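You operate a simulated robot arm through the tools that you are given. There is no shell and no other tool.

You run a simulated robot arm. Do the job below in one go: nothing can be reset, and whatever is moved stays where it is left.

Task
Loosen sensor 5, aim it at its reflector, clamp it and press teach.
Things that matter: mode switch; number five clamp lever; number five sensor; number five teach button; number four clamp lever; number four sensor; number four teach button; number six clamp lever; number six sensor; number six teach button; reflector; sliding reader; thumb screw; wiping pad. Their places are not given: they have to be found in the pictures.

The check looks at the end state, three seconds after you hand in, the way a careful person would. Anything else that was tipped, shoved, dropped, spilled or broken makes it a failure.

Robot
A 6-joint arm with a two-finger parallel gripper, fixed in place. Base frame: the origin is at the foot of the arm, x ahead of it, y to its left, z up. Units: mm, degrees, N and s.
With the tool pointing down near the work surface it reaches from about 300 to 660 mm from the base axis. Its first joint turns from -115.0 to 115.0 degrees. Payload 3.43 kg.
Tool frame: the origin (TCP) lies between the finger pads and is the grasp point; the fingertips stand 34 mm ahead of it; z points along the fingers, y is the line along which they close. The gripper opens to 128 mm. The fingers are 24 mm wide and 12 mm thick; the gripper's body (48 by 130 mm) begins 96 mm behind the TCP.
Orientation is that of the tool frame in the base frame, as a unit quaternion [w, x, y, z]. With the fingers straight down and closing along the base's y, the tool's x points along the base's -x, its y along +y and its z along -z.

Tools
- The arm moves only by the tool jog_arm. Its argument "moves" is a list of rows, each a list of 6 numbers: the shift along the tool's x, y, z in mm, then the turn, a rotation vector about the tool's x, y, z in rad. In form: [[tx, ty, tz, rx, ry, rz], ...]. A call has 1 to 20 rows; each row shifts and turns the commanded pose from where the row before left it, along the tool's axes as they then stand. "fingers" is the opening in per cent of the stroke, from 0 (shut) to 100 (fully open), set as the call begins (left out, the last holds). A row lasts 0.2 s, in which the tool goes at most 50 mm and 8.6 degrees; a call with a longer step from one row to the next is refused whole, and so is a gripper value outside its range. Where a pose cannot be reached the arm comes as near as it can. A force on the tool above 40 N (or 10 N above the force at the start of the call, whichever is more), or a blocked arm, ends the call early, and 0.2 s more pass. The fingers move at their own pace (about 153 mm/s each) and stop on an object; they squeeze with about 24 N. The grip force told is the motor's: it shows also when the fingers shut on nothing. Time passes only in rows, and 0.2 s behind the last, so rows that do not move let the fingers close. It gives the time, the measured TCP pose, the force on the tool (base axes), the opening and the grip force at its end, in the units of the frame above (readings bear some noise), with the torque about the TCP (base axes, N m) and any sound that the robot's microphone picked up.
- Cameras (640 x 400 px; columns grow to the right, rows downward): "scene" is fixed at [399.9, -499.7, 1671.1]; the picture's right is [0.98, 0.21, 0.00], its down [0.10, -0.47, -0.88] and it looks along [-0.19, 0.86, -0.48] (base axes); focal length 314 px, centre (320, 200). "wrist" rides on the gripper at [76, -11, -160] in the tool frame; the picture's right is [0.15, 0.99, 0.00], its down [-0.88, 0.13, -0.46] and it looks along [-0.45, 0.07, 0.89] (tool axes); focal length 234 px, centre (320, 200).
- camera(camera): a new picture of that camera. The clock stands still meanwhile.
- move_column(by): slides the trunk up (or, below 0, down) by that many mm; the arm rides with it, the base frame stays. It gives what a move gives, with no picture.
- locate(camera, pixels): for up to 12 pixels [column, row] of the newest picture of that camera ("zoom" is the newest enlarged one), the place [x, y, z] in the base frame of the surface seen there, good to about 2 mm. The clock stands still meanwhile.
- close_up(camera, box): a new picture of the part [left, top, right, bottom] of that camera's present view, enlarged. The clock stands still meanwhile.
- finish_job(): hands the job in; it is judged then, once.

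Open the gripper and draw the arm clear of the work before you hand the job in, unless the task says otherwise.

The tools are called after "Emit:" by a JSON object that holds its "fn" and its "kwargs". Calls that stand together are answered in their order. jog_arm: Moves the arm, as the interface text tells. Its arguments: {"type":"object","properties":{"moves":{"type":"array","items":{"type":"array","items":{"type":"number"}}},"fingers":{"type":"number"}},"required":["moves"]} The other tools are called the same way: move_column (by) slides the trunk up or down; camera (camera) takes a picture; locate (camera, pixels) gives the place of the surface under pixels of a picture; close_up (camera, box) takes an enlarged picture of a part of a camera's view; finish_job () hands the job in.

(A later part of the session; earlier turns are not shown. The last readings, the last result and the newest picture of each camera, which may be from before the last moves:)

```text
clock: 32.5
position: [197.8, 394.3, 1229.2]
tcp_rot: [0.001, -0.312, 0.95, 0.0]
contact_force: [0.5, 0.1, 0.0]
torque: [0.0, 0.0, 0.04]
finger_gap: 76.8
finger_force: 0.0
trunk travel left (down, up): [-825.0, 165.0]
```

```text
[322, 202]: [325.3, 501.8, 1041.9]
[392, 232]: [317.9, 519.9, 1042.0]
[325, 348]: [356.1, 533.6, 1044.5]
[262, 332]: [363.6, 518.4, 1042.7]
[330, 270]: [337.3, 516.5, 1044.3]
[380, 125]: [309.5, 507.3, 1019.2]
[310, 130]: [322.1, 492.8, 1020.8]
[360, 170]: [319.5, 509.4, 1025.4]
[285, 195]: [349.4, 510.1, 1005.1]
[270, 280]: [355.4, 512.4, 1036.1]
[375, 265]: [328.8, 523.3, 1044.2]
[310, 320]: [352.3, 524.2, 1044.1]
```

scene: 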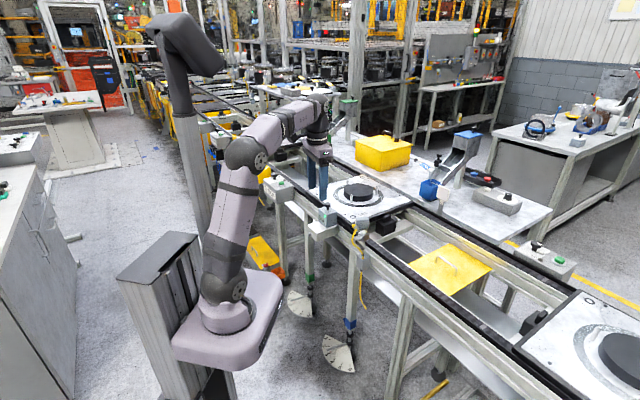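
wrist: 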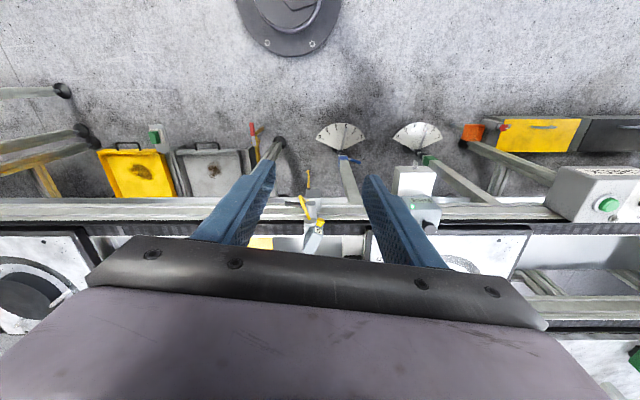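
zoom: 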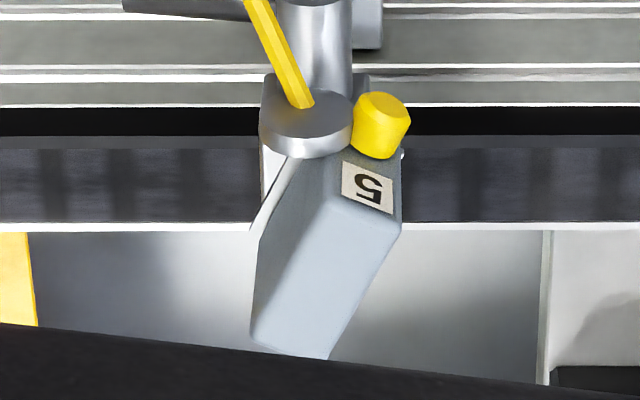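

Head top corners give heading ≈22.5°, centre ≈(341,518); the post axis is ≈(352,525), reflector direction ≈44.5°. I rotate the tool to match the head and move above it at z≈1129 with a 60 mm opening.

Emit:
{"fn": "jog_arm", "kwargs": {"moves": [[0, 0, 0, 0, 0, 0.124], [0, 0, 0, 0, 0, 0.124], [-37.5, 12, 0, 0, 0, 0], [-37.5, 12, 0, 0, 0, 0], [-37.5, 12, 0, 0, 0, 0], [-37.5, 12, 0, 0, 0, 0], [-37.5, 12, 0, 0, 0, 0], [0, 0, 40, 0, 0, 0], [0, 0, 40, 0, 0, 0], [0, 0, 20, 0, 0, 0], [0, 0, 0, 0, 0, 0]], "fingers": 47}}

Emit:
{"fn": "camera", "kwargs": {"camera": "wrist"}}

Emit:
{"fn": "close_up", "kwargs": {"camera": "scene", "box": [310, 150, 430, 250]}}

```text
clock: 34.9
position: [309.2, 463.3, 1097.6]
tcp_rot: [0.001, -0.193, 0.981, -0.001]
contact_force: [-0.5, 0.2, -0.3]
torque: [0.01, -0.03, -0.03]
finger_gap: 60.1
finger_force: 0.1
out of reach, approached as far as the arm can: row 5, 6, 7
trunk travel left (down, up): [-825.0, 165.0]
```

```text
taken
```

wrist: 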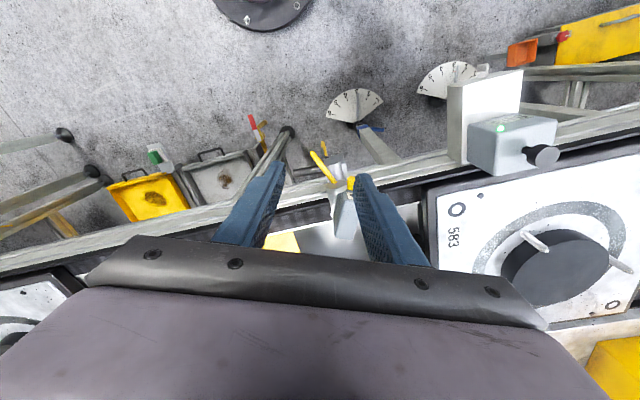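

```text
4.00 times, centred on (370, 200) of scene
```

zoom: 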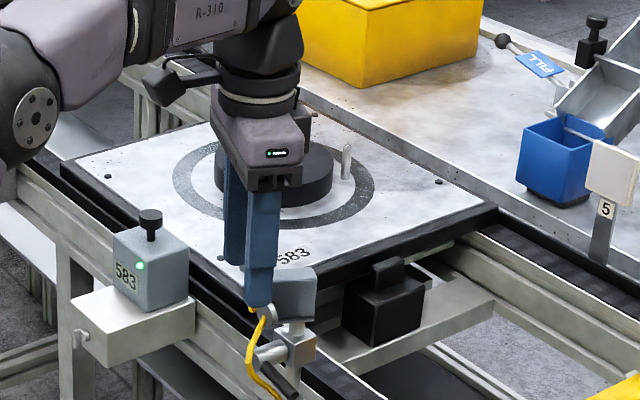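

The arm ran out of reach because the shoulder is too low; fingertips are at z≈1064, above the head. I raise the column 160, lower the tool by the arm 150, then move laterally to the head.

Emit:
{"fn": "move_column", "kwargs": {"by": 160}}

Emit:
{"fn": "jog_arm", "kwargs": {"moves": [[0, 0, 40, 0, 0, 0], [0, 0, 40, 0, 0, 0], [0, 0, 40, 0, 0, 0], [0, 0, 30, 0, 0, 0], [-29, 19.5, 0, 0, 0, 0], [-29, 19.5, 0, 0, 0, 0], [0, 0, 0, 0, 0, 0]]}}

Emit:
{"fn": "camera", "kwargs": {"camera": "wrist"}}

Emit:
{"fn": "close_up", "kwargs": {"camera": "scene", "box": [310, 150, 430, 250]}}

```text
clock: 36.8
position: [307.6, 463.1, 1257.4]
tcp_rot: [0.001, -0.193, 0.981, 0.0]
contact_force: [0.0, -0.5, -0.5]
torque: [-0.01, -0.01, 0.0]
finger_gap: 60.2
finger_force: 0.0
trunk travel left (down, up): [-985.0, 5.0]
```

```text
clock: 38.4
position: [346.5, 520.1, 1108.4]
tcp_rot: [0.001, -0.192, 0.981, -0.001]
contact_force: [0.5, 0.2, -0.2]
torque: [0.05, -0.01, 0.0]
finger_gap: 60.4
finger_force: 0.0
trunk travel left (down, up): [-985.0, 5.0]
```

```text
taken
```

wrist: 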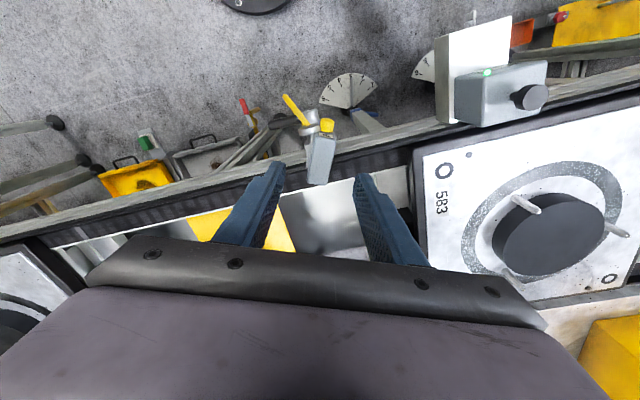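

```text
4.00 times, centred on (370, 200) of scene
```

zoom: 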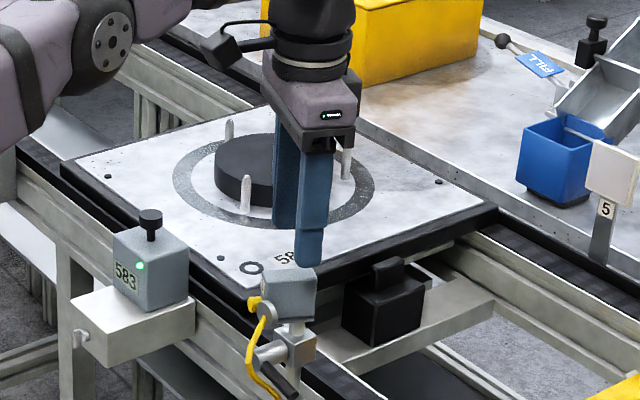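

The tool sits above the head (head at (320,158), centred between the fingertips at columns 278 and 363). I re-measure the head's corners at this closer range.

Emit:
{"fn": "close_up", "kwargs": {"camera": "wrist", "box": [288, 85, 352, 195]}}

Emit:
{"fn": "locate", "kwargs": {"camera": "wrist", "pixels": [[313, 139], [333, 142], [311, 182], [327, 184], [321, 160], [317, 135], [331, 139]]}}

```text
3.64 times, centred on (320, 140) of wrist
```

zoom: 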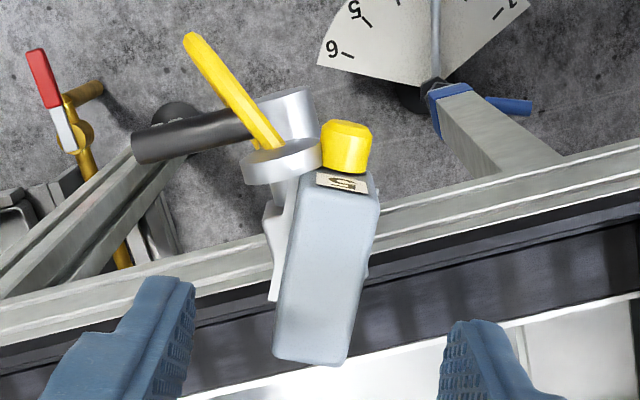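

```text
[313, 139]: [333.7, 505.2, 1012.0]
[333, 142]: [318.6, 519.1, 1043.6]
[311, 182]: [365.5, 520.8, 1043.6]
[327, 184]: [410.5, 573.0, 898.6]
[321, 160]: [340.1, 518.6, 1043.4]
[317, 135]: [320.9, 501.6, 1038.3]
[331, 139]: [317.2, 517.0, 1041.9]
```

Alignment is good. I descend 70 mm so the pads flank the head (tips at z≈1004), then close gently on it.

Emit:
{"fn": "jog_arm", "kwargs": {"moves": [[0, 0, 25, 0, 0, 0], [0, 0, 25, 0, 0, 0], [0, 0, 20, 0, 0, 0], [0, 0, 0, 0, 0, 0]]}}

Emit:
{"fn": "close_up", "kwargs": {"camera": "scene", "box": [320, 190, 400, 250]}}

Emit:
{"fn": "close_up", "kwargs": {"camera": "wrist", "box": [240, 85, 400, 225]}}

```text
clock: 39.4
position: [346.7, 521.4, 1038.0]
tcp_rot: [0.001, -0.192, 0.981, 0.0]
contact_force: [-0.1, -0.5, 0.0]
torque: [0.0, 0.01, -0.03]
finger_gap: 60.0
finger_force: 0.0
trunk travel left (down, up): [-985.0, 5.0]
```

```text
6.67 times, centred on (360, 220) of scene
```

zoom: 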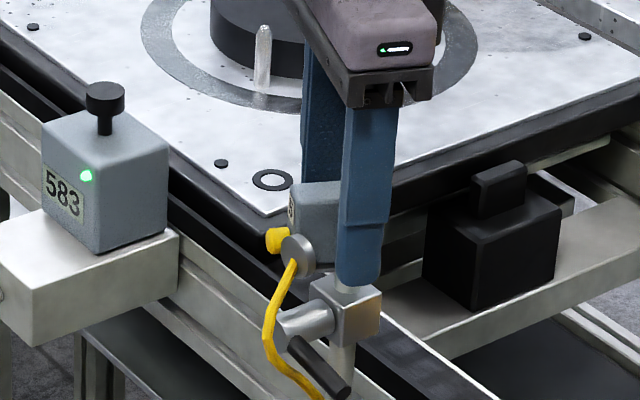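

```text
2.86 times, centred on (320, 155) of wrist
```

zoom: 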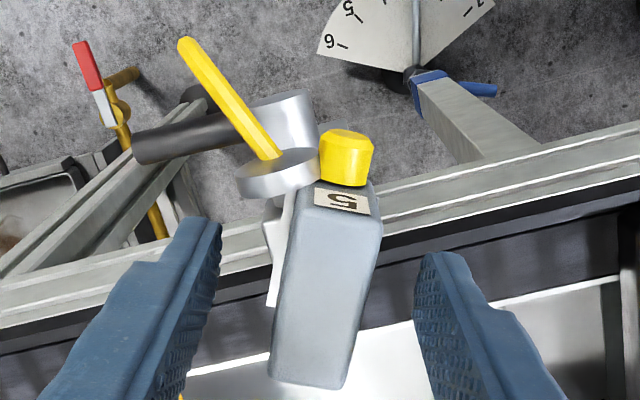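

Head is centred between the pads. I close the fingers on it.

Emit:
{"fn": "jog_arm", "kwargs": {"moves": [[0, 0, 0, 0, 0, 0], [0, 0, 0, 0, 0, 0], [0, 0, 0, 0, 0, 0]], "fingers": 0}}

Emit:
{"fn": "close_up", "kwargs": {"camera": "wrist", "box": [240, 85, 400, 225]}}

Emit:
{"fn": "close_up", "kwargs": {"camera": "scene", "box": [420, 175, 470, 215]}}

```text
clock: 40.2
position: [346.2, 519.4, 1039.0]
tcp_rot: [0.0, -0.192, 0.981, 0.0]
contact_force: [1.4, -1.9, -2.4]
torque: [-0.05, 0.26, -0.01]
finger_gap: 21.8
finger_force: 45.5
trunk travel left (down, up): [-985.0, 5.0]
```

```text
2.86 times, centred on (320, 155) of wrist
```

zoom: 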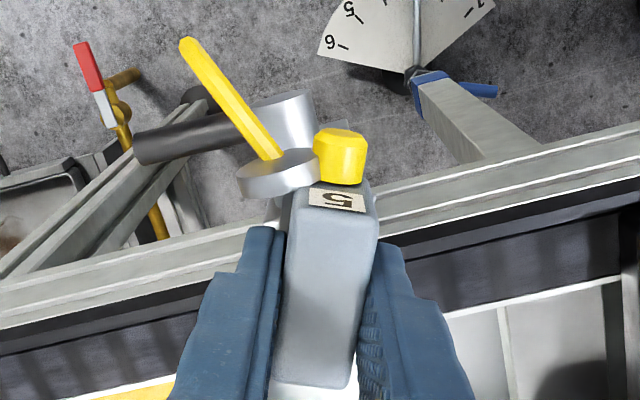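

```text
10.00 times, centred on (445, 195) of scene
```

zoom: 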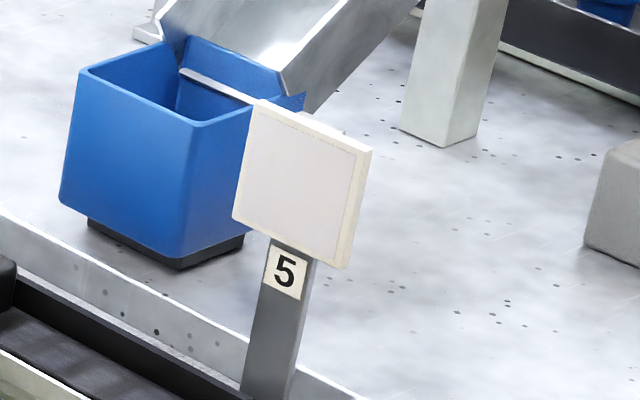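

Gripped (gap 21.8 mm). I rotate the head counter-clockwise by ~17° about the post axis in small steps and check the reflector.

Emit:
{"fn": "jog_arm", "kwargs": {"moves": [[0, -0.6, 0, 0, 0, -0.075], [0, -0.6, 0, 0, 0, -0.075], [0, -0.6, 0, 0, 0, -0.075], [0, -0.6, 0, 0, 0, -0.075], [0, 0, 0, 0, 0, 0]]}}

Emit:
{"fn": "close_up", "kwargs": {"camera": "wrist", "box": [240, 85, 400, 225]}}

Emit:
{"fn": "close_up", "kwargs": {"camera": "scene", "box": [420, 175, 470, 215]}}

Emit:
{"fn": "close_up", "kwargs": {"camera": "scene", "box": [320, 190, 400, 250]}}

```text
clock: 41.4
position: [347.2, 518.0, 1039.0]
tcp_rot: [0.001, -0.337, 0.941, 0.0]
contact_force: [-2.2, -2.4, 4.6]
torque: [-0.68, 0.88, -0.01]
finger_gap: 21.9
finger_force: 44.9
trunk travel left (down, up): [-985.0, 5.0]
```

```text
2.86 times, centred on (320, 155) of wrist
```

zoom: 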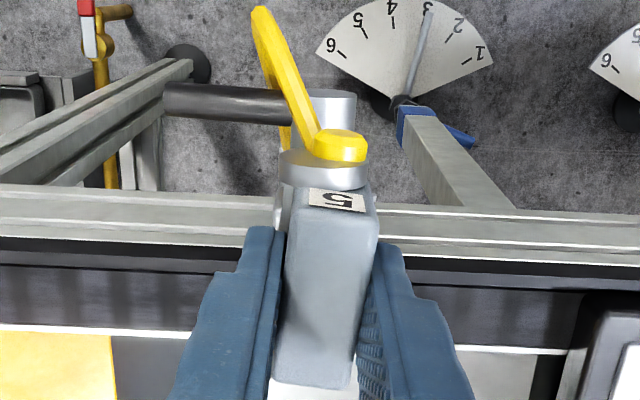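

```text
10.00 times, centred on (445, 195) of scene
```

zoom: 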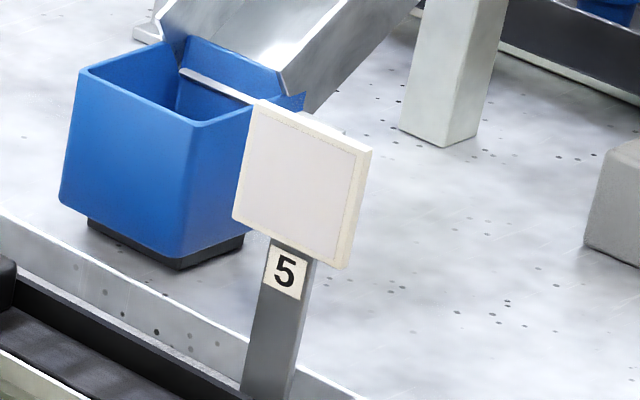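

```text
6.67 times, centred on (360, 220) of scene
```

zoom: 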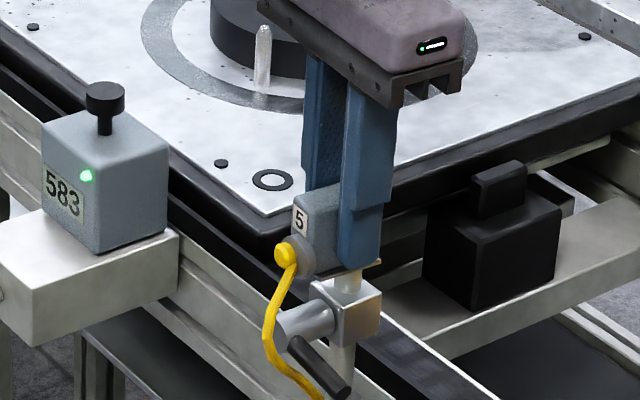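

Tool heading is now ~39.4°, no red spot on the reflector yet. I rotate ~5° more toward 44.5°.

Emit:
{"fn": "jog_arm", "kwargs": {"moves": [[0, -0.35, 0, 0, 0, -0.045], [0, -0.35, 0, 0, 0, -0.045], [0, 0, 0, 0, 0, 0]]}}

Emit:
{"fn": "close_up", "kwargs": {"camera": "scene", "box": [420, 175, 470, 215]}}

Emit:
{"fn": "close_up", "kwargs": {"camera": "wrist", "box": [240, 85, 400, 225]}}

```text
clock: 42.2
position: [348.4, 518.0, 1039.0]
tcp_rot: [0.002, -0.379, 0.926, 0.001]
contact_force: [-4.3, -0.1, 6.1]
torque: [-0.88, 1.29, 0.0]
finger_gap: 21.6
finger_force: 45.5
trunk travel left (down, up): [-985.0, 5.0]
```

```text
10.00 times, centred on (445, 195) of scene
```

zoom: 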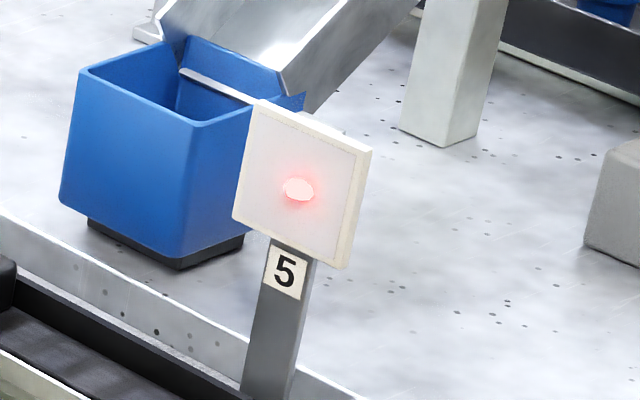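

```text
2.86 times, centred on (320, 155) of wrist
```

zoom: 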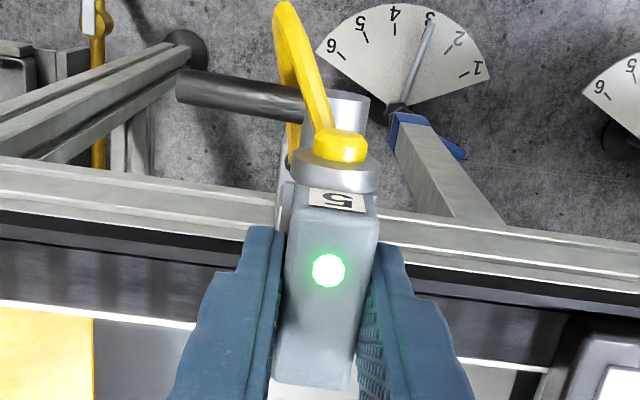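

Red spot is centred on reflector 5 and the green LED is lit at heading 44.5°. I release the head gently (opening in two stages) and check it stays.

Emit:
{"fn": "jog_arm", "kwargs": {"moves": [[0, 0, 0, 0, 0, 0], [0, 0, 0, 0, 0, 0]], "fingers": 22}}

Emit:
{"fn": "jog_arm", "kwargs": {"moves": [[0, 0, 0, 0, 0, 0], [0, 0, 0, 0, 0, 0]], "fingers": 47}}

Emit:
{"fn": "close_up", "kwargs": {"camera": "scene", "box": [420, 175, 470, 215]}}

Emit:
{"fn": "close_up", "kwargs": {"camera": "wrist", "box": [240, 85, 400, 225]}}

```text
clock: 42.8
position: [349.8, 517.4, 1038.5]
tcp_rot: [0.001, -0.379, 0.925, 0.0]
contact_force: [0.6, -0.1, -0.1]
torque: [0.01, -0.01, -0.01]
finger_gap: 28.1
finger_force: 0.1
trunk travel left (down, up): [-985.0, 5.0]
```

```text
clock: 43.4
position: [348.7, 517.8, 1037.5]
tcp_rot: [0.001, -0.379, 0.925, 0.0]
contact_force: [-0.5, -0.5, 0.9]
torque: [-0.03, -0.01, -0.02]
finger_gap: 59.9
finger_force: 0.0
trunk travel left (down, up): [-985.0, 5.0]
```

```text
10.00 times, centred on (445, 195) of scene
```

zoom: 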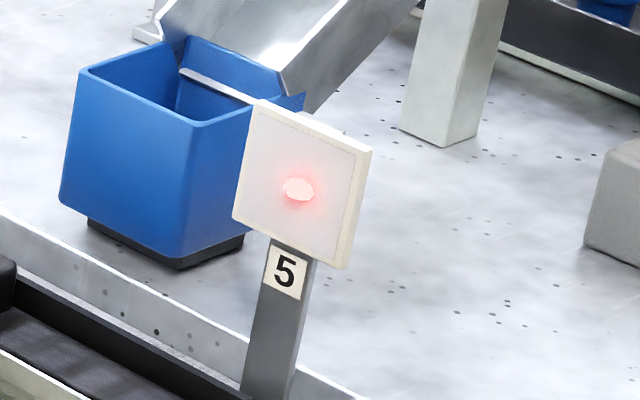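

```text
2.86 times, centred on (320, 155) of wrist
```

zoom: 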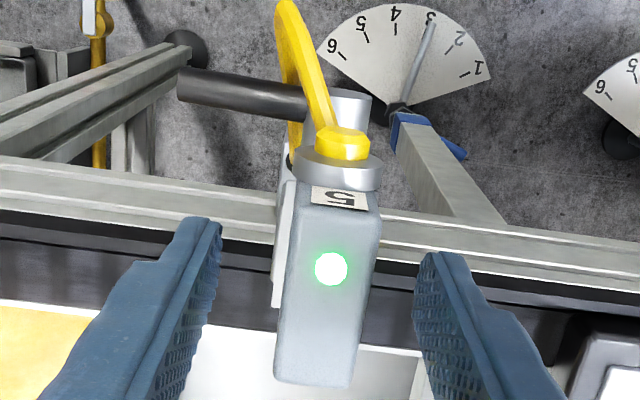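

The head stays aimed after release. I lift straight off, retreat, yaw back and re-tilt to the flat pose with fingers shut to make the peg again.

Emit:
{"fn": "jog_arm", "kwargs": {"moves": [[0, 0, -25, 0, 0, 0], [0, 0, -25, 0, 0, 0], [0, 0, -20, 0, 0, 0], [40, 0, 0, 0, 0, 0], [40, 0, 0, 0, 0, 0], [40, 0, 0, 0, 0, 0], [40, 0, -30, 0, 0, 0], [0, 0, -40, 0, 0, 0.068], [0, 0, -30, 0, 0, 0.068]]}}

Emit:
{"fn": "jog_arm", "kwargs": {"moves": [[0, 0, 0, 0, -0.142, 0], [0, 0, 0, 0, -0.142, 0], [0, 0, 0, 0, -0.142, 0], [0, 0, 0, 0, -0.142, 0], [0, 0, 0, 0, -0.142, 0], [0, 0, 0, 0, -0.142, 0], [0, 0, 0, 0, -0.142, 0], [0, 0, 0, 0, -0.142, 0], [0, 0, 0, 0, 0, 0]], "fingers": 0}}

Emit:
{"fn": "close_up", "kwargs": {"camera": "scene", "box": [340, 205, 400, 255]}}

```text
clock: 45.4
position: [232.3, 404.8, 1209.3]
tcp_rot: [0.002, -0.315, 0.949, 0.001]
contact_force: [-0.2, -0.2, -0.5]
torque: [0.01, 0.02, -0.02]
finger_gap: 60.2
finger_force: 0.1
trunk travel left (down, up): [-985.0, 5.0]
```

```text
clock: 47.4
position: [235.0, 406.1, 1207.1]
tcp_rot: [0.512, -0.265, 0.799, 0.17]
contact_force: [-0.3, 0.0, -0.1]
torque: [-0.01, 0.01, 0.0]
finger_gap: 0.0
finger_force: 23.3
trunk travel left (down, up): [-985.0, 5.0]
```

```text
8.00 times, centred on (370, 230) of scene
```

zoom: 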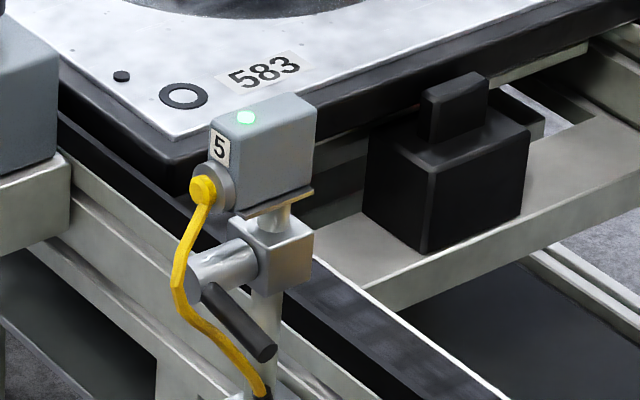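

LED still green, lever horizontal. I lower the column to put the peg just above lever height (z≈989) and shift to c≈-157.

Emit:
{"fn": "move_column", "kwargs": {"by": -215}}

Emit:
{"fn": "jog_arm", "kwargs": {"moves": [[0, -28, 0, 0, 0, 0], [0, 0, 0, 0, 0, 0]]}}

Emit:
{"fn": "camera", "kwargs": {"camera": "wrist"}}

Emit:
{"fn": "close_up", "kwargs": {"camera": "wrist", "box": [270, 100, 430, 240]}}

```text
clock: 49.6
position: [234.7, 405.9, 992.3]
tcp_rot: [0.511, -0.266, 0.799, 0.17]
contact_force: [0.4, 0.5, -0.4]
torque: [-0.02, 0.0, 0.01]
finger_gap: 0.2
finger_force: 24.3
trunk travel left (down, up): [-770.0, 220.0]
```

```text
clock: 50.2
position: [252.5, 384.0, 991.3]
tcp_rot: [0.511, -0.266, 0.799, 0.17]
contact_force: [-0.8, 0.2, -0.4]
torque: [0.03, 0.01, 0.01]
finger_gap: 0.1
finger_force: 24.1
trunk travel left (down, up): [-770.0, 220.0]
```

```text
taken
```

wrist: 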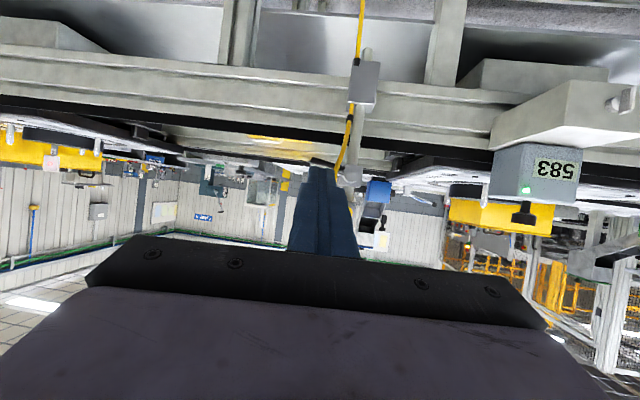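

```text
2.86 times, centred on (350, 170) of wrist
```

zoom: 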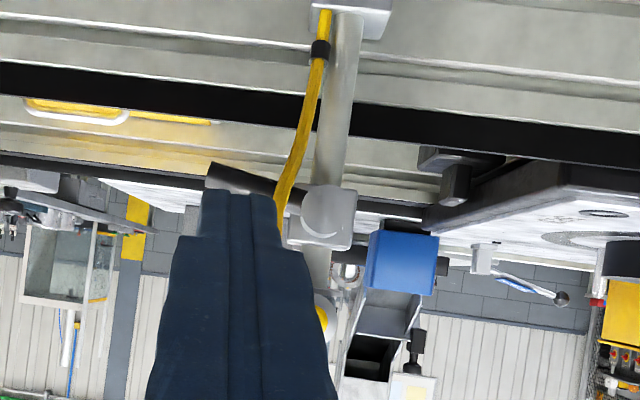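

The lever is seen end-on at zoom (240,178), just below-beyond my peg. I rise 5 mm and advance 104 mm so the peg sits above the lever.

Emit:
{"fn": "jog_arm", "kwargs": {"moves": [[-4.5, 0, -2.1, 0, 0, 0], [-14.7, 0, 31.4, 0, 0, 0], [-14.7, 0, 31.4, 0, 0, 0], [-14.7, 0, 31.4, 0, 0, 0], [0, 0, 0, 0, 0, 0]]}}

Emit:
{"fn": "close_up", "kwargs": {"camera": "scene", "box": [330, 205, 390, 260]}}

Emit:
{"fn": "close_up", "kwargs": {"camera": "wrist", "box": [270, 100, 430, 240]}}

```text
clock: 51.5
position: [335.0, 446.3, 998.3]
tcp_rot: [0.513, -0.265, 0.799, 0.17]
contact_force: [0.0, 0.7, -0.5]
torque: [-0.03, -0.02, 0.01]
finger_gap: 0.0
finger_force: 24.1
trunk travel left (down, up): [-770.0, 220.0]
```

```text
7.27 times, centred on (360, 232) of scene
```

zoom: 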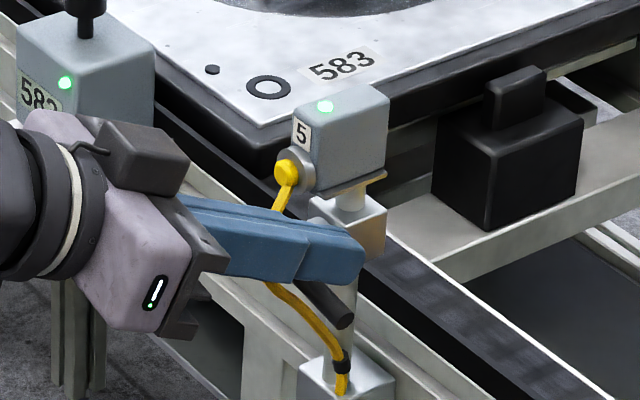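

```text
2.86 times, centred on (350, 170) of wrist
```

zoom: 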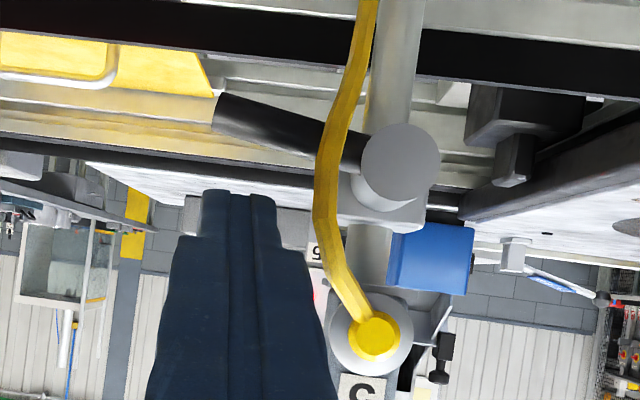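

The peg is above the outer part of the lever; the teach button and green LED are visible above. I press down through the first ~30° of the closing arc.

Emit:
{"fn": "jog_arm", "kwargs": {"moves": [[4.2, -0.8, 2.0, 0, 0, 0], [4.2, -0.8, 2.0, 0, 0, 0], [3.1, -0.67, 1.45, 0, 0, 0], [3.1, -0.67, 1.45, 0, 0, 0], [3.1, -0.67, 1.45, 0, 0, 0], [3.2, -0.33, 1.5, 0, 0, 0], [3.2, -0.33, 1.5, 0, 0, 0], [3.2, -0.33, 1.5, 0, 0, 0]]}}

Emit:
{"fn": "close_up", "kwargs": {"camera": "wrist", "box": [270, 100, 430, 240]}}

Emit:
{"fn": "close_up", "kwargs": {"camera": "scene", "box": [330, 205, 390, 260]}}

```text
clock: 53.2
position: [338.5, 442.7, 967.1]
tcp_rot: [0.511, -0.267, 0.799, 0.17]
contact_force: [0.0, -0.3, 0.5]
torque: [0.06, -0.01, 0.0]
finger_gap: 0.2
finger_force: 23.8
trunk travel left (down, up): [-770.0, 220.0]
```

```text
2.86 times, centred on (350, 170) of wrist
```

zoom: 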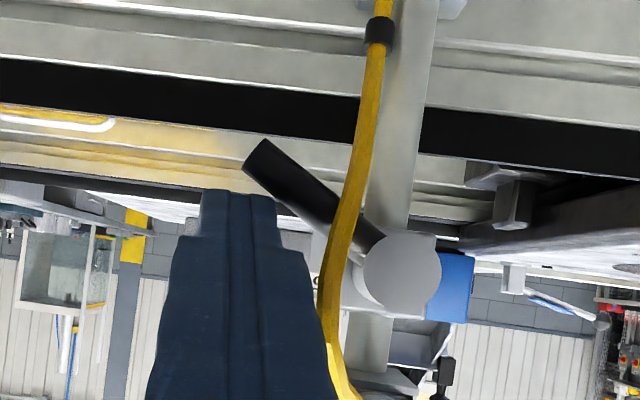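

```text
7.27 times, centred on (360, 232) of scene
```

zoom: 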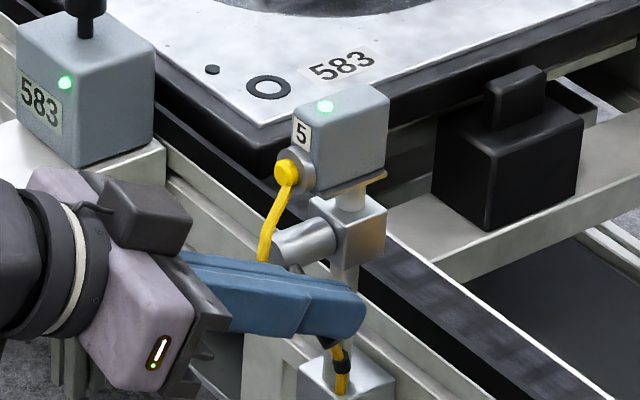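

The lever turns down smoothly. I continue the arc to roughly 15° from closed.

Emit:
{"fn": "jog_arm", "kwargs": {"moves": [[3.44, 0.33, 1.6, 0, 0, 0], [3.44, 0.33, 1.6, 0, 0, 0], [3.44, 0.33, 1.6, 0, 0, 0], [2.85, 1.5, 1.33, 0, 0, 0], [2.85, 1.5, 1.33, 0, 0, 0], [2.85, 1.5, 1.33, 0, 0, 0], [2.85, 1.5, 1.33, 0, 0, 0], [3.0, 3.0, 1.4, 0, 0, 0], [3.0, 3.0, 1.4, 0, 0, 0], [3.0, 3.0, 1.4, 0, 0, 0]]}}

Emit:
{"fn": "close_up", "kwargs": {"camera": "wrist", "box": [270, 100, 430, 240]}}

```text
clock: 55.5
position: [328.3, 454.5, 933.9]
tcp_rot: [0.512, -0.266, 0.799, 0.17]
contact_force: [0.0, -0.9, 0.5]
torque: [-0.01, 0.0, 0.02]
finger_gap: 0.1
finger_force: 24.2
trunk travel left (down, up): [-770.0, 220.0]
```

```text
2.86 times, centred on (350, 170) of wrist
```

zoom: 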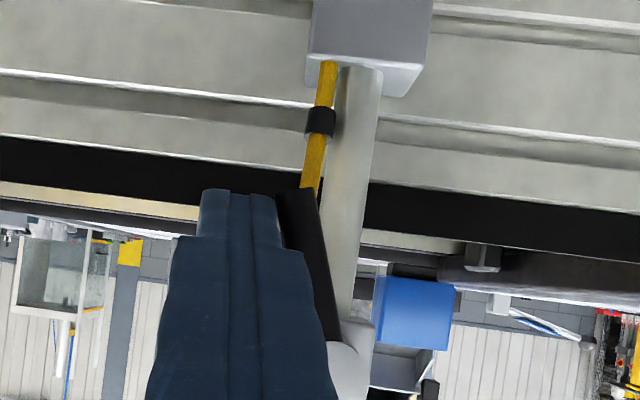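

Lever near 20°. I push on toward -c until the closing stop is felt.

Emit:
{"fn": "jog_arm", "kwargs": {"moves": [[1.6, 3.2, 0.74, 0, 0, 0], [1.6, 3.2, 0.74, 0, 0, 0], [1.6, 3.2, 0.74, 0, 0, 0], [1.6, 3.2, 0.74, 0, 0, 0]]}}

Emit:
{"fn": "jog_arm", "kwargs": {"moves": [[0, 1.5, 0, 0, 0, 0], [0, 1.5, 0, 0, 0, 0]]}}

Emit:
{"fn": "close_up", "kwargs": {"camera": "wrist", "box": [270, 100, 430, 240]}}

```text
clock: 56.5
position: [320.0, 464.5, 926.2]
tcp_rot: [0.512, -0.265, 0.799, 0.169]
contact_force: [0.5, 0.3, 0.1]
torque: [0.0, -0.01, 0.01]
finger_gap: 0.0
finger_force: 23.9
trunk travel left (down, up): [-770.0, 220.0]
```

```text
clock: 57.0
position: [319.2, 466.9, 927.7]
tcp_rot: [0.512, -0.266, 0.799, 0.17]
contact_force: [-0.3, -0.9, -0.8]
torque: [-0.04, 0.03, -0.04]
finger_gap: 0.0
finger_force: 24.1
trunk travel left (down, up): [-770.0, 220.0]
```

```text
2.86 times, centred on (350, 170) of wrist
```

zoom: 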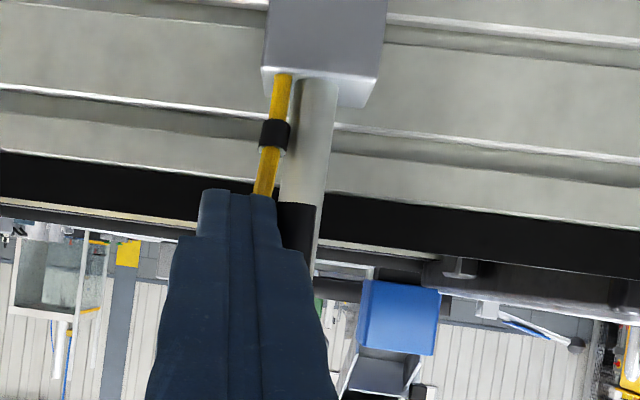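

Lever nearly vertical, still low force (c≈-183). I continue in 1.5 mm steps until the stop resists.

Emit:
{"fn": "jog_arm", "kwargs": {"moves": [[0, 1.5, 0, 0, 0, 0], [0, 1.5, 0, 0, 0, 0], [0, 1.5, 0, 0, 0, 0]]}}

Emit:
{"fn": "close_up", "kwargs": {"camera": "wrist", "box": [270, 100, 430, 240]}}

```text
clock: 57.9
position: [319.3, 469.1, 926.6]
tcp_rot: [0.513, -0.263, 0.8, 0.169]
contact_force: [6.1, -11.3, -0.9]
torque: [0.02, 0.01, -0.15]
finger_gap: 0.2
finger_force: 24.3
trunk travel left (down, up): [-770.0, 220.0]
```

```text
2.86 times, centred on (350, 170) of wrist
```

zoom: 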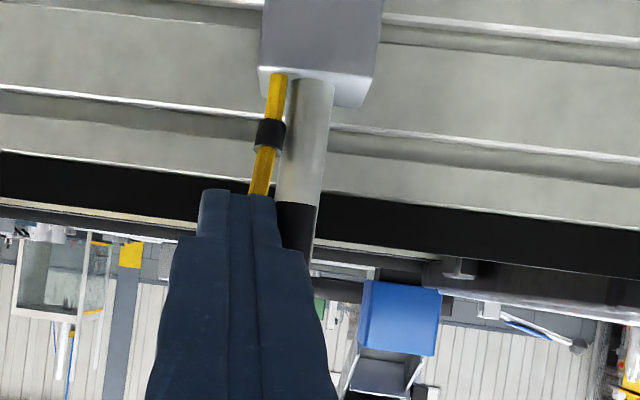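

About 13 N opposing now: the stop. One more small push to seat it firmly.

Emit:
{"fn": "jog_arm", "kwargs": {"moves": [[0, 1.5, 0, 0, 0, 0], [0, 0.8, 0, 0, 0, 0]]}}

Emit:
{"fn": "jog_arm", "kwargs": {"moves": [[0, -6, 0, 0, 0, 0], [0, -8, 0, 0, 0, 0], [15, 0, -32.4, 0, 0, 0], [15, 0, -32.4, 0, 0, 0], [15, 0, -32.4, 0, 0, 0], [15, 0, -32.4, 0, 0, 0]]}}

Emit:
{"fn": "close_up", "kwargs": {"camera": "scene", "box": [340, 205, 400, 255]}}

Emit:
{"fn": "close_up", "kwargs": {"camera": "scene", "box": [420, 175, 470, 215]}}

Emit:
{"fn": "camera", "kwargs": {"camera": "wrist"}}

```text
clock: 58.5
position: [317.0, 469.8, 927.9]
tcp_rot: [0.512, -0.262, 0.801, 0.169]
contact_force: [13.2, -20.1, -0.7]
torque: [0.02, 0.03, -0.36]
finger_gap: 0.0
finger_force: 24.2
trunk travel left (down, up): [-770.0, 220.0]
```

```text
clock: 59.9
position: [206.7, 379.5, 932.7]
tcp_rot: [0.511, -0.267, 0.8, 0.168]
contact_force: [0.0, 0.1, -0.9]
torque: [-0.03, 0.02, -0.02]
finger_gap: 0.1
finger_force: 24.2
out of reach, approached as far as the arm can: row 6
trunk travel left (down, up): [-770.0, 220.0]
```

```text
8.00 times, centred on (370, 230) of scene
```

zoom: 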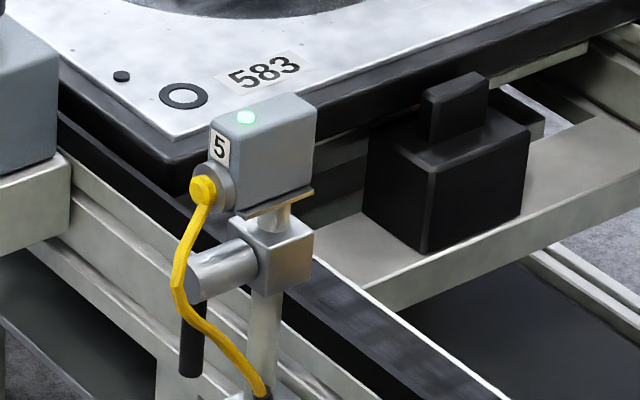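

```text
10.00 times, centred on (445, 195) of scene
```

zoom: 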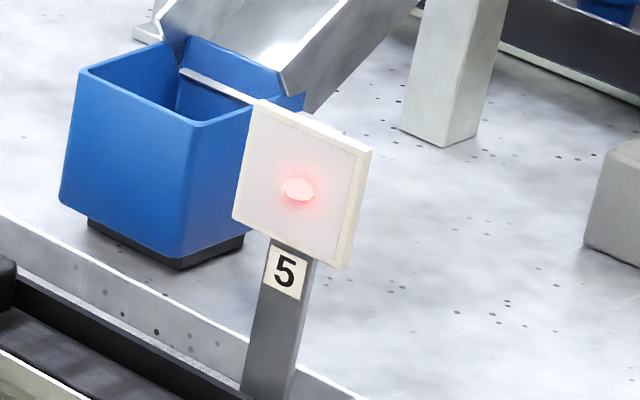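

```text
taken
```

wrist: 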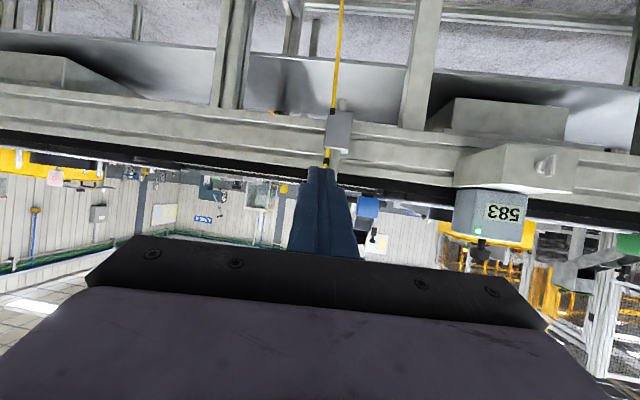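

Lever down, spot and LED still good. Now the teach button: I raise the column 190 to view the back of the head from above-behind.

Emit:
{"fn": "move_column", "kwargs": {"by": 190}}

Emit:
{"fn": "camera", "kwargs": {"camera": "wrist"}}

Emit:
{"fn": "close_up", "kwargs": {"camera": "wrist", "box": [280, 90, 370, 180]}}

```text
clock: 61.9
position: [207.0, 378.5, 1122.0]
tcp_rot: [0.512, -0.266, 0.8, 0.167]
contact_force: [0.5, 0.4, 0.7]
torque: [0.0, -0.02, -0.01]
finger_gap: 0.2
finger_force: 24.0
trunk travel left (down, up): [-960.0, 30.0]
```

```text
taken
```

wrist: 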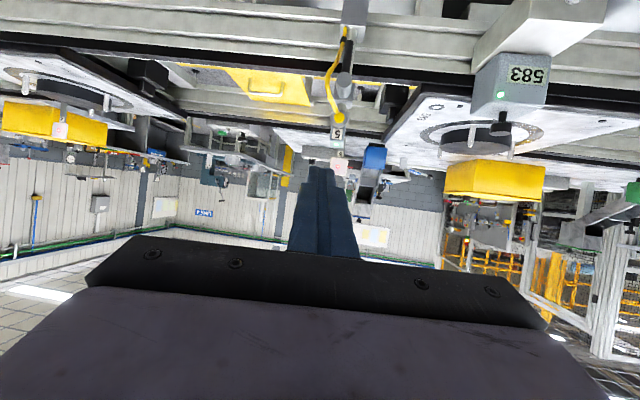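

```text
4.44 times, centred on (325, 135) of wrist
```

zoom: 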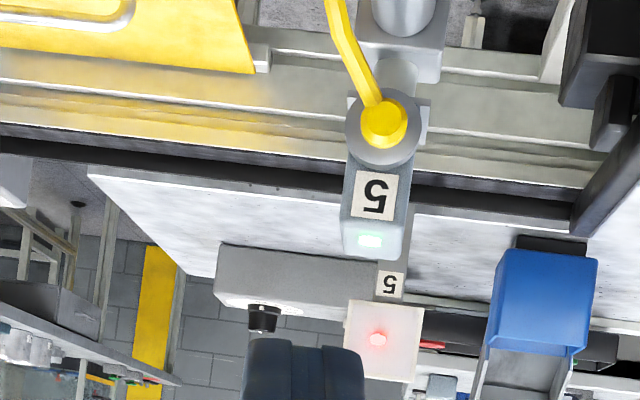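

Seen from behind, the yellow button (zoom (385,122)) sits in front of the grey disc. I locate button, disc and label.

Emit:
{"fn": "locate", "kwargs": {"camera": "zoom", "pixels": [[385, 120], [380, 130], [397, 125], [370, 125], [355, 130], [410, 140], [385, 155], [375, 195], [370, 240], [378, 338], [385, 105], [350, 210]]}}

Emit:
{"fn": "close_up", "kwargs": {"camera": "scene", "box": [350, 215, 380, 240]}}

Emit:
{"fn": "close_up", "kwargs": {"camera": "wrist", "box": [320, 100, 355, 135]}}

```text
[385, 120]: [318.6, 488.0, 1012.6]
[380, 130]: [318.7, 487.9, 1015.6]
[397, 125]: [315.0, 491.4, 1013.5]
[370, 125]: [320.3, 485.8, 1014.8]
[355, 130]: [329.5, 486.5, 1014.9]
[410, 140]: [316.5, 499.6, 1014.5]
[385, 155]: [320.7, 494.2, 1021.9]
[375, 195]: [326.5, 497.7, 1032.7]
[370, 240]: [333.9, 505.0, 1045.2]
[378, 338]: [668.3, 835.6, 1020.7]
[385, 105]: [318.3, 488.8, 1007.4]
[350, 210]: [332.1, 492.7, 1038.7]
```

```text
16.00 times, centred on (365, 228) of scene
```

zoom: 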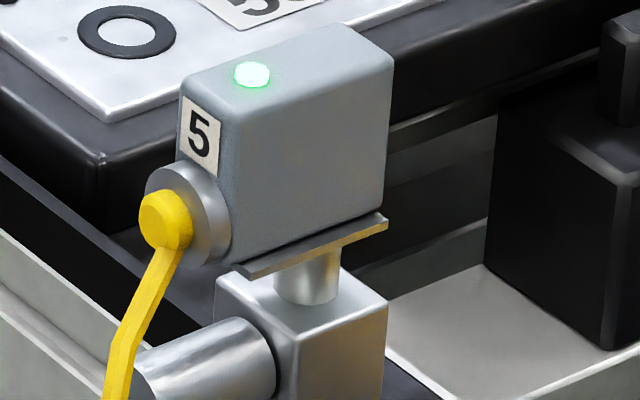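

```text
11.43 times, centred on (338, 118) of wrist
```

zoom: 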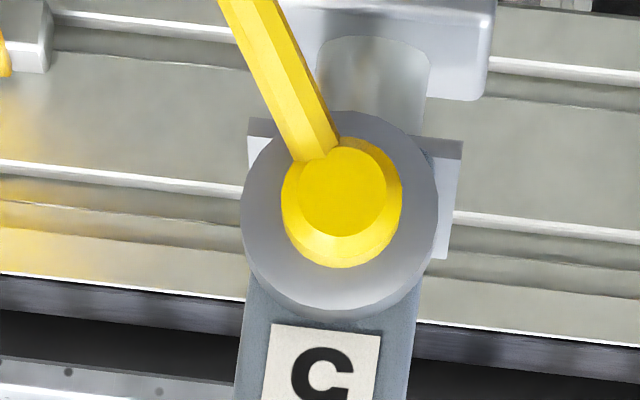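

The grey disc/cable end is fixed and the yellow button now sits in front of it. I locate the button face precisely from the wrist view.

Emit:
{"fn": "locate", "kwargs": {"camera": "zoom", "pixels": [[345, 195], [325, 190], [365, 190], [345, 175], [345, 215], [345, 225], [350, 260], [290, 200], [395, 200], [270, 230], [420, 200], [345, 295]]}}

```text
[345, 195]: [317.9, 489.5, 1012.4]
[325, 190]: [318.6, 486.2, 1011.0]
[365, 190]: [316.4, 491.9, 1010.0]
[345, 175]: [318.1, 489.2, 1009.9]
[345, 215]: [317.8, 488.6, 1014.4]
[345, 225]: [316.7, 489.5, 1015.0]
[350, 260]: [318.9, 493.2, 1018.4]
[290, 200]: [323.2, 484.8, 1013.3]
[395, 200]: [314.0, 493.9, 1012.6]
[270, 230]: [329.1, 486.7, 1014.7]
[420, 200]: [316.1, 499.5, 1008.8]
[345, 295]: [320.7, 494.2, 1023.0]
```

Button face centre ≈(317.6,489.2,1012), facing along azimuth ~44.6°. I yaw to that heading and level the tool so the shut fingertips press it squarely.

Emit:
{"fn": "jog_arm", "kwargs": {"moves": [[0, 0, 0, -0.123, 0, -0.0575], [0, 0, 0, 0, -0.1453, 0], [0, 0, 0, 0, -0.1453, 0], [0, 0, 0, 0, -0.1453, 0], [0, 0, 0, 0, 0, 0]]}}

Emit:
{"fn": "camera", "kwargs": {"camera": "scene"}}

```text
clock: 63.1
position: [189.8, 438.0, 1215.8]
tcp_rot: [0.656, -0.27, 0.654, 0.263]
contact_force: [0.4, 0.0, 0.0]
torque: [-0.01, -0.02, 0.04]
finger_gap: 0.2
finger_force: 24.1
out of reach, approached as far as the arm can: row 1, 2, 3, 4
trunk travel left (down, up): [-960.0, 30.0]
```

```text
taken
```

scene: 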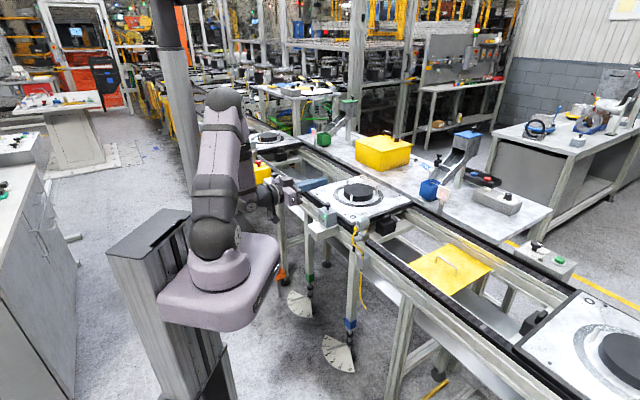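

The tool is level and pointing at azimuth 44.3°, though shifted to (190,438,1216) by reach limits. I lower the column 204 mm so the tip is at button height.

Emit:
{"fn": "move_column", "kwargs": {"by": -204}}

Emit:
{"fn": "jog_arm", "kwargs": {"moves": [[0, 0, 0, 0, 0, 0]]}}

Emit:
{"fn": "camera", "kwargs": {"camera": "wrist"}}

Emit:
{"fn": "camera", "kwargs": {"camera": "scene"}}

```text
clock: 65.3
position: [190.6, 439.5, 1011.8]
tcp_rot: [0.656, -0.269, 0.655, 0.261]
contact_force: [0.9, 0.7, 0.2]
torque: [0.0, 0.03, -0.01]
finger_gap: 0.0
finger_force: 24.4
trunk travel left (down, up): [-756.0, 234.0]
```

```text
clock: 65.7
position: [190.7, 439.0, 1011.6]
tcp_rot: [0.656, -0.269, 0.655, 0.262]
contact_force: [0.3, 0.4, 0.3]
torque: [0.0, -0.02, -0.02]
finger_gap: 0.4
finger_force: 23.7
trunk travel left (down, up): [-756.0, 234.0]
```

```text
taken
```

wrist: 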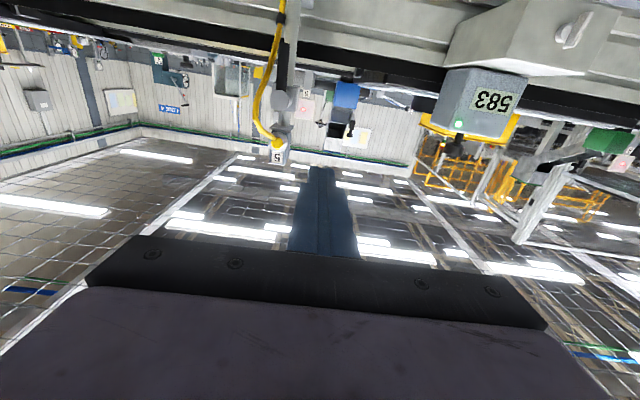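

```text
taken
```

scene: 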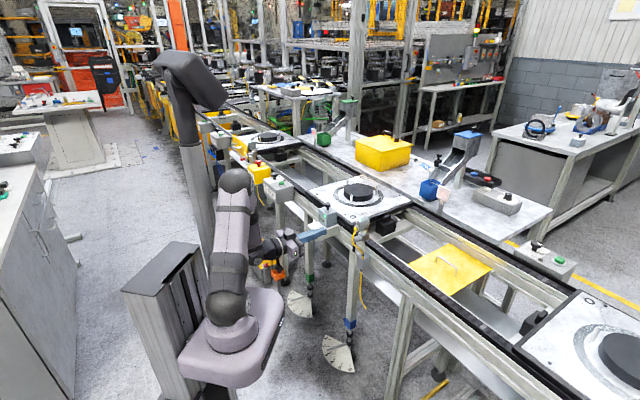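

Button lies 126 mm ahead and 53 mm to the right of the tool. I shift sideways and advance 65 mm, leaving ~27 mm to contact.

Emit:
{"fn": "jog_arm", "kwargs": {"moves": [[0, -26.3, 0, 0, 0, 0], [0, -26.3, 0, 0, 0, 0], [0, 0, 32.5, 0, 0, 0], [0, 0, 32.5, 0, 0, 0], [0, 0, 0, 0, 0, 0]]}}

Emit:
{"fn": "camera", "kwargs": {"camera": "wrist"}}

Emit:
{"fn": "close_up", "kwargs": {"camera": "scene", "box": [330, 205, 390, 260]}}

```text
clock: 66.9
position: [269.2, 460.0, 1030.4]
tcp_rot: [0.655, -0.271, 0.655, 0.262]
contact_force: [0.7, 0.4, 0.1]
torque: [-0.01, -0.03, 0.01]
finger_gap: 0.0
finger_force: 23.7
out of reach, approached as far as the arm can: row 1, 2
trunk travel left (down, up): [-756.0, 234.0]
```

```text
taken
```

wrist: 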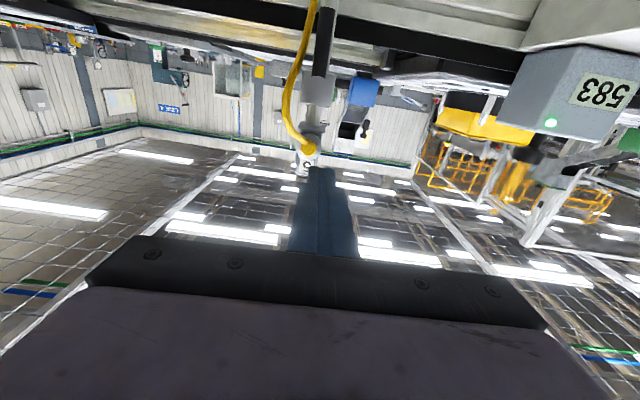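

```text
7.27 times, centred on (360, 232) of scene
```

zoom: 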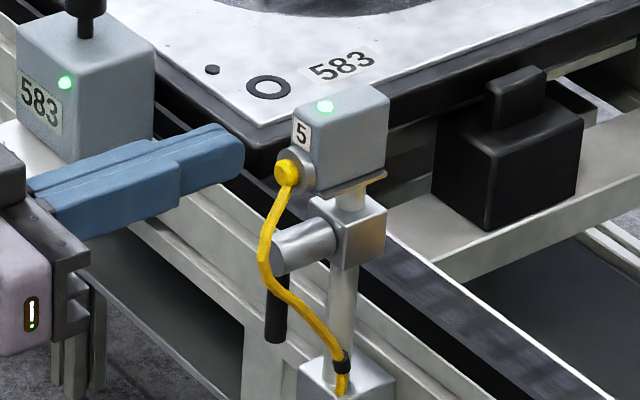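

Reach limits shifted me to (269,460,1030); the tip is ~21 mm short of the button, 13 mm to its left and 18 mm high. I use the column for height and small sideways steps.

Emit:
{"fn": "move_column", "kwargs": {"by": -18}}

Emit:
{"fn": "jog_arm", "kwargs": {"moves": [[0, -4.3, 0, 0, 0, 0], [0, -4.3, 0, 0, 0, 0], [0, -4.3, 0, 0, 0, 0], [0, 0, 0, 0, 0, 0]]}}

Emit:
{"fn": "close_up", "kwargs": {"camera": "scene", "box": [330, 205, 390, 260]}}

Emit:
{"fn": "close_up", "kwargs": {"camera": "wrist", "box": [260, 100, 380, 220]}}

```text
clock: 67.6
position: [270.7, 460.5, 1011.3]
tcp_rot: [0.655, -0.271, 0.655, 0.262]
contact_force: [-0.2, -0.4, -0.1]
torque: [0.0, -0.01, -0.01]
finger_gap: 0.2
finger_force: 23.5
trunk travel left (down, up): [-738.0, 252.0]
```

```text
clock: 68.6
position: [279.1, 451.3, 1012.9]
tcp_rot: [0.655, -0.27, 0.655, 0.261]
contact_force: [0.0, 0.6, 0.2]
torque: [0.02, -0.01, 0.01]
finger_gap: 0.0
finger_force: 23.6
trunk travel left (down, up): [-738.0, 252.0]
```

```text
7.27 times, centred on (360, 232) of scene
```

zoom: 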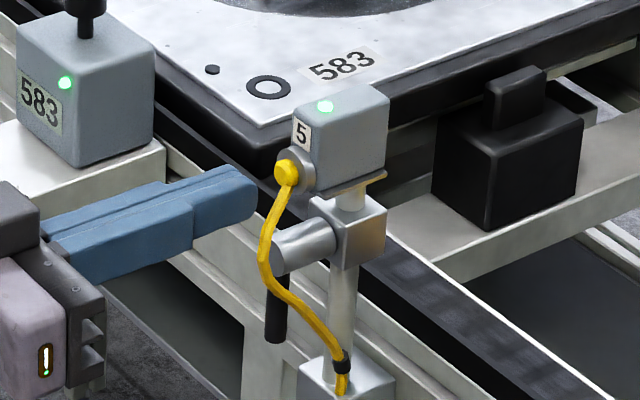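

```text
3.33 times, centred on (320, 160) of wrist
```

zoom: 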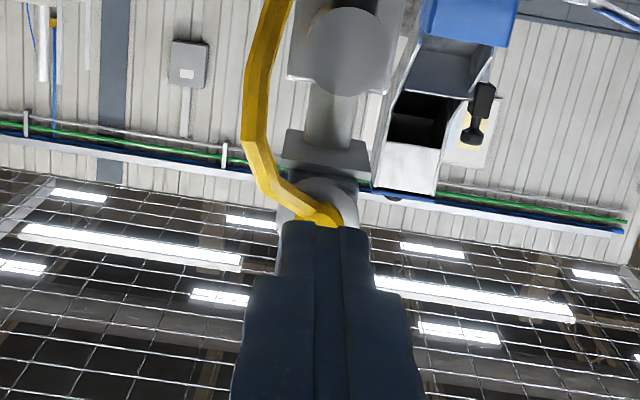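

Aligned with the button: 20 mm to contact. I advance 15 mm then creep in 1.5 mm steps, watching force and sound.

Emit:
{"fn": "jog_arm", "kwargs": {"moves": [[0, 0, 8, 0, 0, 0], [0, 0, 7, 0, 0, 0], [0, 0, 1.5, 0, 0, 0], [0, 0, 1.5, 0, 0, 0], [0, 0, 1.5, 0, 0, 0]]}}

Emit:
{"fn": "close_up", "kwargs": {"camera": "scene", "box": [340, 205, 385, 245]}}

```text
clock: 69.8
position: [293.8, 466.0, 1010.9]
tcp_rot: [0.655, -0.271, 0.655, 0.262]
contact_force: [0.2, -0.4, 0.1]
torque: [-0.01, 0.01, 0.0]
finger_gap: 0.0
finger_force: 23.9
trunk travel left (down, up): [-738.0, 252.0]
```

```text
10.00 times, centred on (362, 225) of scene
```

zoom: 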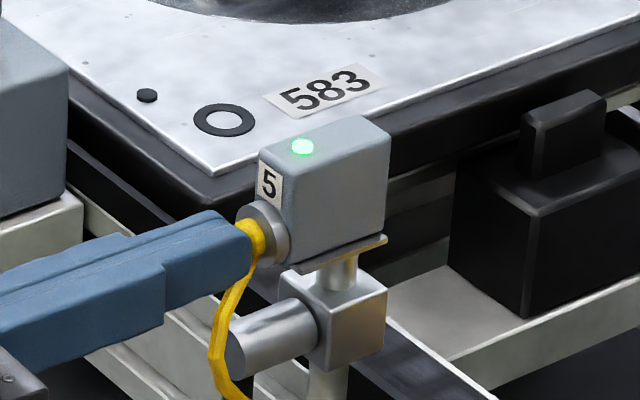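

The fingertips are at the button, no force yet. I continue in 1 mm steps.

Emit:
{"fn": "jog_arm", "kwargs": {"moves": [[0, 0, 1, 0, 0, 0], [0, 0, 1, 0, 0, 0], [0, 0, 1, 0, 0, 0]]}}

Emit:
{"fn": "close_up", "kwargs": {"camera": "scene", "box": [340, 205, 385, 245]}}

```text
clock: 70.6
position: [295.3, 466.3, 1012.3]
tcp_rot: [0.655, -0.271, 0.655, 0.262]
contact_force: [-0.4, -1.3, 0.3]
torque: [0.0, 0.03, 0.0]
finger_gap: 0.0
finger_force: 23.7
trunk travel left (down, up): [-738.0, 252.0]
```

```text
10.00 times, centred on (362, 225) of scene
```

zoom: 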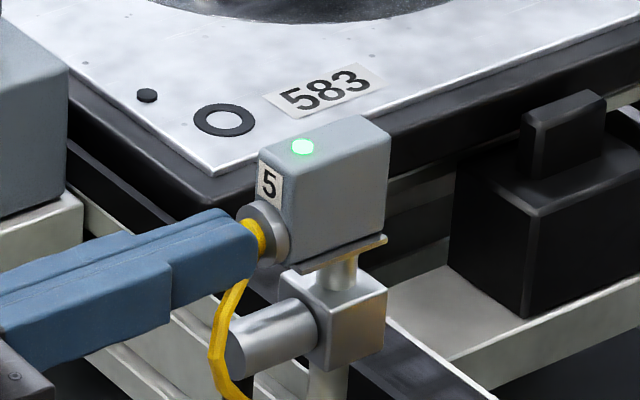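

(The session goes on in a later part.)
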